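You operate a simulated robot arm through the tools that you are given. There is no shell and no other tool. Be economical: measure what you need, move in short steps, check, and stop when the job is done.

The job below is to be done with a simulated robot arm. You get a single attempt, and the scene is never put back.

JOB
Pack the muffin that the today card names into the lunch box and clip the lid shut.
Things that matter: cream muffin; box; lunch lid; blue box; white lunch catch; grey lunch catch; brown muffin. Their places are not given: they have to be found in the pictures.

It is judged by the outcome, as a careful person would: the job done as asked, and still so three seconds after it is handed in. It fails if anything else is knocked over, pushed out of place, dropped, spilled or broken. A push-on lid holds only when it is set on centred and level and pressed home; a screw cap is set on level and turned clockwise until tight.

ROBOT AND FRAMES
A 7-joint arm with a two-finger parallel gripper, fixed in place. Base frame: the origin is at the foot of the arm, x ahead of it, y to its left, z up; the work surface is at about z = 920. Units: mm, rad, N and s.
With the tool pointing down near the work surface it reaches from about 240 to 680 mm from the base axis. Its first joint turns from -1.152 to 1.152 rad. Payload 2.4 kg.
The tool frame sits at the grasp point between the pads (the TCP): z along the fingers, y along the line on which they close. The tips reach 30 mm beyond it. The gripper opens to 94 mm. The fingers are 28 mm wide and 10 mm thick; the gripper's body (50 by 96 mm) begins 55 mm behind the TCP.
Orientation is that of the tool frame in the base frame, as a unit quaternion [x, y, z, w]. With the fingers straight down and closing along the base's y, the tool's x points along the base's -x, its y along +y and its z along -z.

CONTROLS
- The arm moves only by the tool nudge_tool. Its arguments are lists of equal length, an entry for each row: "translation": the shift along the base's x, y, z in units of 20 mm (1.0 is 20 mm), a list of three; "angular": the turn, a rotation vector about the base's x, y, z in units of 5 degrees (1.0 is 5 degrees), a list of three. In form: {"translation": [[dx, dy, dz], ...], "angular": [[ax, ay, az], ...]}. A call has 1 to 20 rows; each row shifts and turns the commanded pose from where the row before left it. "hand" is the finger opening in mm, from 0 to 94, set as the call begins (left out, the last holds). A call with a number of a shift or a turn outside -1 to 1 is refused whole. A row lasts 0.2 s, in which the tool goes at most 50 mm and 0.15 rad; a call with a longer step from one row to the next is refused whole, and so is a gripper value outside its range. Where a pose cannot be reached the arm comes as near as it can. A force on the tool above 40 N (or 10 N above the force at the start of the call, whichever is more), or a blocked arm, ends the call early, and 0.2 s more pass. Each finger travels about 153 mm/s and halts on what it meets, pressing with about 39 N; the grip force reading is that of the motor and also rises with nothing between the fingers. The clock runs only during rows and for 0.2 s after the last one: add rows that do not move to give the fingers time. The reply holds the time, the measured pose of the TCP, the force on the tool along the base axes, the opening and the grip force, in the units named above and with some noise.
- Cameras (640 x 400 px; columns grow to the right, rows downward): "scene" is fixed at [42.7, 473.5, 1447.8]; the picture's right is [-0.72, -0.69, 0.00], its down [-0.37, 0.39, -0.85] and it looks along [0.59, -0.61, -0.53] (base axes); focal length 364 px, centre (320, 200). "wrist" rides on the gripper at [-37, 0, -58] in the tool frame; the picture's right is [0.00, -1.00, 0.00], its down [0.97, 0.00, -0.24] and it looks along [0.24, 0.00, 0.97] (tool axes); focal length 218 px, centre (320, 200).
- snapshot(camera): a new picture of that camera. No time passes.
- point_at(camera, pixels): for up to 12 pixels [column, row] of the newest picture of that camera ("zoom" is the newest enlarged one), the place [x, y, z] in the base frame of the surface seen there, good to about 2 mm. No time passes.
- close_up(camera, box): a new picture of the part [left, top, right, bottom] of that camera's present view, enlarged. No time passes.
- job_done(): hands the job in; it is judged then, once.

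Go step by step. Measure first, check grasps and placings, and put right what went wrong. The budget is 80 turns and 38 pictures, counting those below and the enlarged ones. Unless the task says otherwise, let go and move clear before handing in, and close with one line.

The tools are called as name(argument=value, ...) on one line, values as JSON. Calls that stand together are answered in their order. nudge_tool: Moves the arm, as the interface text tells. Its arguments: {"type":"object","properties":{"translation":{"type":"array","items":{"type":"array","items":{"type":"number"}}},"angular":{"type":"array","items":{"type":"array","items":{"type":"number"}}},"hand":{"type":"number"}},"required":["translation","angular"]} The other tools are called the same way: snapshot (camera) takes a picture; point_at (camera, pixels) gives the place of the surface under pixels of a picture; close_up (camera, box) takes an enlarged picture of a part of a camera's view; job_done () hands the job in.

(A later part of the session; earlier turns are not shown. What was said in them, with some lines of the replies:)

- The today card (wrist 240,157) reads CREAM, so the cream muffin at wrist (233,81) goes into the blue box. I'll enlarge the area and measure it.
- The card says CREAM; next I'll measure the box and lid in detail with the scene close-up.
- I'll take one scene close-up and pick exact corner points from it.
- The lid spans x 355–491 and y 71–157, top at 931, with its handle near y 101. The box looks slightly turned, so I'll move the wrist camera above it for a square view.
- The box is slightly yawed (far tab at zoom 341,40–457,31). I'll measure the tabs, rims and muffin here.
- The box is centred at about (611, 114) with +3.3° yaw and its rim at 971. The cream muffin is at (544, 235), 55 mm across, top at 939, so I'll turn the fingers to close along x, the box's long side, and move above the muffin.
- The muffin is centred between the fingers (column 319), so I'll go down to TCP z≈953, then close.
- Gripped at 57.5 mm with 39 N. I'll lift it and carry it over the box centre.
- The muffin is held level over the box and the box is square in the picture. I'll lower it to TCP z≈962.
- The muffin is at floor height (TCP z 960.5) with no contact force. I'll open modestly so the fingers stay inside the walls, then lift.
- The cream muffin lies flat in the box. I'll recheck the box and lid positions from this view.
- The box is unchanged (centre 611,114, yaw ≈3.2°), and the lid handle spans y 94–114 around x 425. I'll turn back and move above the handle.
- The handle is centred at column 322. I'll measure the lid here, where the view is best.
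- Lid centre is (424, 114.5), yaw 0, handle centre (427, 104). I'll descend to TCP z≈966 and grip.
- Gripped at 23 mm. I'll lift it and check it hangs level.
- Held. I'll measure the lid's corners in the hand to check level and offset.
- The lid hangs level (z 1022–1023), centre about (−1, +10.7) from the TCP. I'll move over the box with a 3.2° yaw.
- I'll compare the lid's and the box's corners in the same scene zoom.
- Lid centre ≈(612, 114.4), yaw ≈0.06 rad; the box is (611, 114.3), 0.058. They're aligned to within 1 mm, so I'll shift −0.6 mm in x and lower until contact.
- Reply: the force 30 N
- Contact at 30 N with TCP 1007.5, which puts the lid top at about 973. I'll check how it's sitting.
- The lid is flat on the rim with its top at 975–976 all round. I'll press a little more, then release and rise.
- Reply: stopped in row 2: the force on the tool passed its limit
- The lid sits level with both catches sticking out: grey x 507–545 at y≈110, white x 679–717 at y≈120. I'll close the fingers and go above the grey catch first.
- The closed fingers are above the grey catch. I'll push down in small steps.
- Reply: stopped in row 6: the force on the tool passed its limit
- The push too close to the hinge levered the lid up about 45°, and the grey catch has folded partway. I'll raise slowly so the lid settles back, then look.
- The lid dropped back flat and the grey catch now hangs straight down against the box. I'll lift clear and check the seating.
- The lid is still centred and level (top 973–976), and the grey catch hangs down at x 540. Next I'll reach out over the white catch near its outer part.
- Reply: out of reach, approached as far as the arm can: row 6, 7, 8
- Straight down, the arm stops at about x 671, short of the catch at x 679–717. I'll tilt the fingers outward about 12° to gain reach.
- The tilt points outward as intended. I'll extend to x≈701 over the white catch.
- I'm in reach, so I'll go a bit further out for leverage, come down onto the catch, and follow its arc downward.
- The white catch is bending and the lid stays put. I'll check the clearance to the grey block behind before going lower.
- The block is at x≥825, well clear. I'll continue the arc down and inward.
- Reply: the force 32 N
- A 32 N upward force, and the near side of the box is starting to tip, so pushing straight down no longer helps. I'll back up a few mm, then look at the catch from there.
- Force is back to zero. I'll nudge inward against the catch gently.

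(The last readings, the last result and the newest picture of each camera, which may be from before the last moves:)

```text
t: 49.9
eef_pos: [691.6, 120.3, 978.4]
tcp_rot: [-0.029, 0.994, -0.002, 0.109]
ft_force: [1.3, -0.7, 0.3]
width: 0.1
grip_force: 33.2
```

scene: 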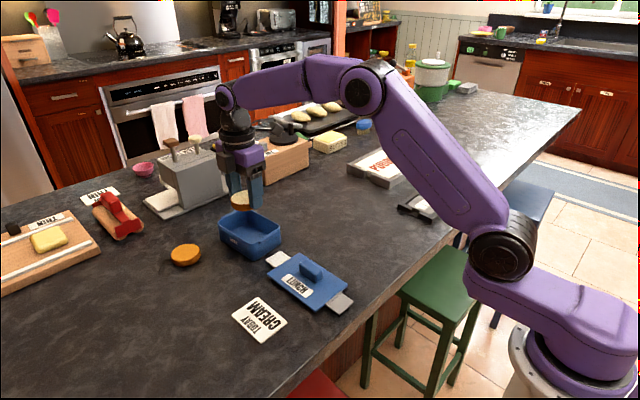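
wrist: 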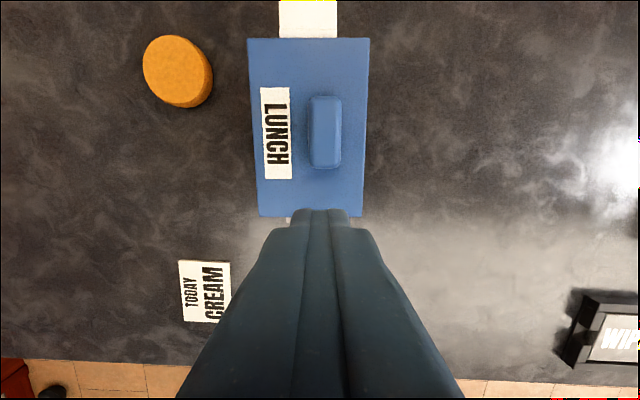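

It moved inward with almost no force. I'll rise and look at both catches.

nudge_tool(translation=[[0.1, 0, 0.5], [0.1, 0, 0.8], [0, 0, 0.9], [0, 0, 0.9], [0, 0, 0.9], [0, 0, 0.5], [0, 0, 0]], angular=[[0, 0, 0], [0, 0, 0], [0, 0, 0], [0, 0, 0], [0, 0, 0], [0, 0, 0], [0, 0, 0]])

close_up(camera="wrist", box=[220, 80, 420, 240])

close_up(camera="scene", box=[190, 180, 310, 270])

point_at(camera="zoom", pixels=[[150, 182], [328, 292], [466, 205], [240, 220], [420, 205], [310, 250], [380, 290], [435, 265], [180, 155], [220, 137]])

```text
t: 51.5
eef_pos: [697.3, 119.3, 1069.1]
tcp_rot: [-0.029, 0.993, -0.002, 0.11]
ft_force: [-0.6, -1.0, -0.2]
width: 0.1
grip_force: 32.5
```

```text
2.50 times, centred on (320, 160) of wrist
```

zoom: 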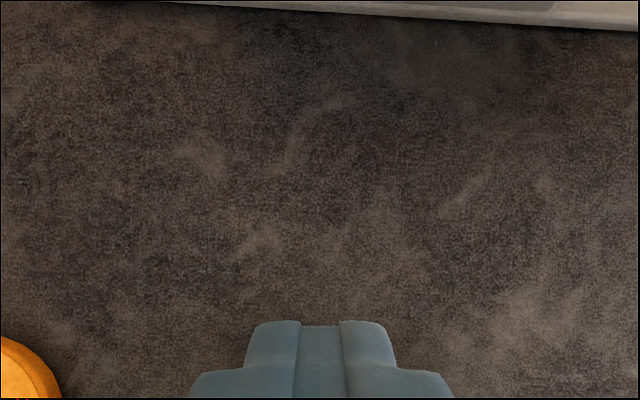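

```text
4.44 times, centred on (250, 225) of scene
```

zoom: 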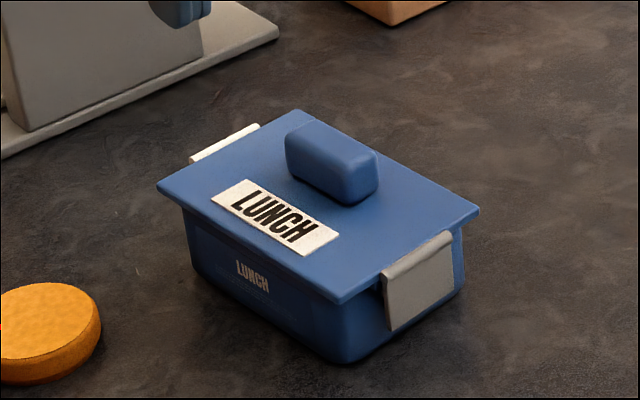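

```text
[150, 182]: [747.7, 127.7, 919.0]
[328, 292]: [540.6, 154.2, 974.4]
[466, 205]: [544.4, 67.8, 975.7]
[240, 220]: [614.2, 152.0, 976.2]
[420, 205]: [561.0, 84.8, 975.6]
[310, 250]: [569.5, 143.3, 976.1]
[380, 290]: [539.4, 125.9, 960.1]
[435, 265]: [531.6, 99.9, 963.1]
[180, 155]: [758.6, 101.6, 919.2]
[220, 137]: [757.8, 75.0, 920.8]
```

Both catches look folded, and the box slid a few mm toward the base. I'll probe the grey and white catch geometry.

point_at(camera="zoom", pixels=[[385, 272], [448, 240], [420, 255], [390, 325], [452, 290], [420, 290], [420, 310], [339, 302], [477, 213], [158, 185], [195, 157], [258, 126]])

point_at(camera="zoom", pixels=[[225, 145], [225, 139], [210, 148], [191, 160], [350, 330], [270, 295], [200, 240], [461, 260]])

```text
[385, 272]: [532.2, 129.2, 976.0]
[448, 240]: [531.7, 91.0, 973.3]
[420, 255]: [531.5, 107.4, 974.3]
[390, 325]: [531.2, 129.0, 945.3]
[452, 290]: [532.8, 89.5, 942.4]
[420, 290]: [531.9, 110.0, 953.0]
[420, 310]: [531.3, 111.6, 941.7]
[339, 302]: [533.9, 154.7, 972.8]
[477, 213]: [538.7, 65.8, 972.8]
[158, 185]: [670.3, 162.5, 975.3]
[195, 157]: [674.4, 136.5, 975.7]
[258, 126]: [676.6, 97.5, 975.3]
```

```text
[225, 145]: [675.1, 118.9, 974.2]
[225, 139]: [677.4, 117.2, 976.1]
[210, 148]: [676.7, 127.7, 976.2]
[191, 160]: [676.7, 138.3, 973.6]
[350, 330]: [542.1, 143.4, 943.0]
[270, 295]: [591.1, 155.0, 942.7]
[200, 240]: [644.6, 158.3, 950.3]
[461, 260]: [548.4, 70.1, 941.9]
```

The grey catch is vertical (x≈531.5 from z 976 to 942). The white catch is hidden from the scene camera, so I'll shift sideways to look at it from above with the wrist camera.

nudge_tool(translation=[[0, -0.8, 0], [0, -0.9, 0], [0, -0.9, 0], [0, -0.4, 0], [0, 0, 0]], angular=[[0, 0, 0], [0, 0, 0], [0, 0, 0], [0, 0, 0], [0, 0, 0]])

snapshot(camera="wrist")

```text
t: 52.7
eef_pos: [695.9, 59.7, 1068.6]
tcp_rot: [-0.029, 0.994, -0.002, 0.11]
ft_force: [0.8, 0.0, -0.1]
width: 0.1
grip_force: 32.9
```

```text
5 pictures are left
```

wrist: 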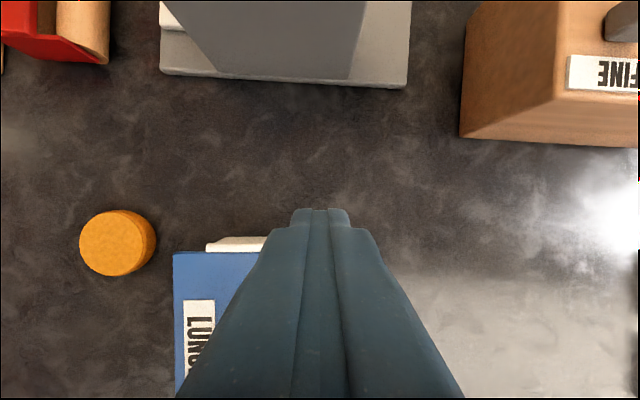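

point_at(camera="wrist", pixels=[[230, 238], [230, 240], [230, 243], [230, 246], [230, 249], [230, 253], [215, 240], [215, 244], [215, 248], [250, 240], [250, 244], [200, 258]])

close_up(camera="wrist", box=[170, 215, 290, 290])

```text
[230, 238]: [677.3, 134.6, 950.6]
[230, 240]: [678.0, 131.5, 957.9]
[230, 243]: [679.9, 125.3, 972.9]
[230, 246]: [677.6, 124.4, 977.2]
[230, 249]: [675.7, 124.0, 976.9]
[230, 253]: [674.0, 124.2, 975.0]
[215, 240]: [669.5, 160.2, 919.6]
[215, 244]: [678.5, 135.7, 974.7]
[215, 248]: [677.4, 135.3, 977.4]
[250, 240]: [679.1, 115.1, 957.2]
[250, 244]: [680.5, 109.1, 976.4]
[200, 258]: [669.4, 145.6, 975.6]
```

```text
5.33 times, centred on (230, 252) of wrist
```

zoom: 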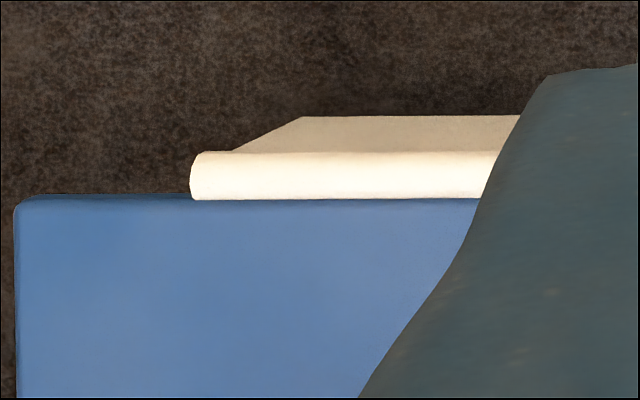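

The white catch's face stays at x 677–680 from z 973 down to 950, so it is folded flat like the grey one, and the lid is level. I'll move clear and take a last look.

nudge_tool(translation=[[0, -0.3, 1], [0, -0.3, 1], [0, -0.3, 1], [-0.5, -0.3, 1], [-0.5, -0.5, 1], [-0.5, -0.5, 0.5], [0, 0, 0], [0, 0, 0]], angular=[[0, 0, 0], [0, 0, 0], [0, 0, 0], [0, 0, 0], [0, 0, 0], [0, 0, 0], [0, 0, 0], [0, 0, 0]])

snapshot(camera="scene")

close_up(camera="scene", box=[190, 180, 310, 270])

point_at(camera="zoom", pixels=[[165, 185], [335, 292], [465, 212], [300, 115], [250, 230], [430, 215], [420, 260], [420, 300]])

```text
t: 54.5
eef_pos: [664.8, 15.2, 1177.8]
tcp_rot: [-0.029, 0.993, -0.001, 0.111]
ft_force: [1.0, 0.2, 0.2]
width: 0.0
grip_force: 32.3
```

```text
3 pictures are left
```

scene: 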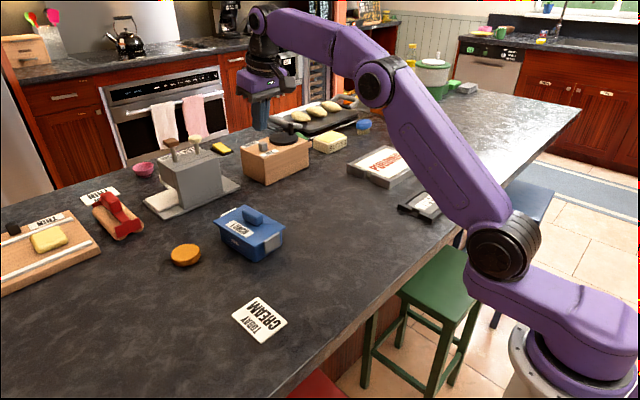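

```text
4.44 times, centred on (250, 225) of scene
```

zoom: 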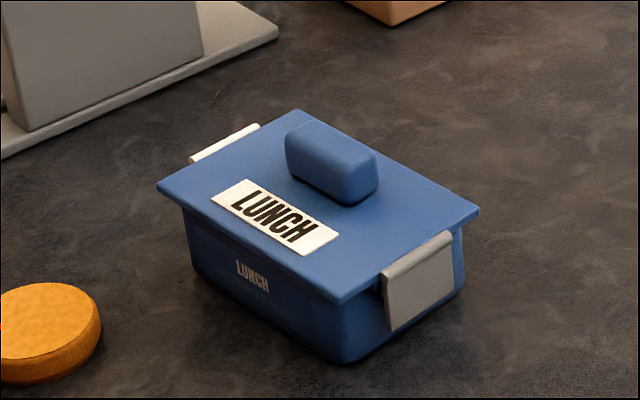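

```text
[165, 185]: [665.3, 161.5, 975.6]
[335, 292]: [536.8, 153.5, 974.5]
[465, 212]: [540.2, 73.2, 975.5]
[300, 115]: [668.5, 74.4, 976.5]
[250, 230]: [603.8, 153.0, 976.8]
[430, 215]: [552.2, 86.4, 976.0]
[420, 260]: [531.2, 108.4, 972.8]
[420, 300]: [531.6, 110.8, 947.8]
```

The lid is level (z 974.5–976.8 at every corner), both catches hang vertical, and the brown muffin and everything else look where they were. I'll hand it in.

job_done()

```text
The job is handed in.
```

The cream muffin is in the lunch box with the lid seated level and both catches folded down; the box slid about 7 mm toward the arm while I closed the white catch.
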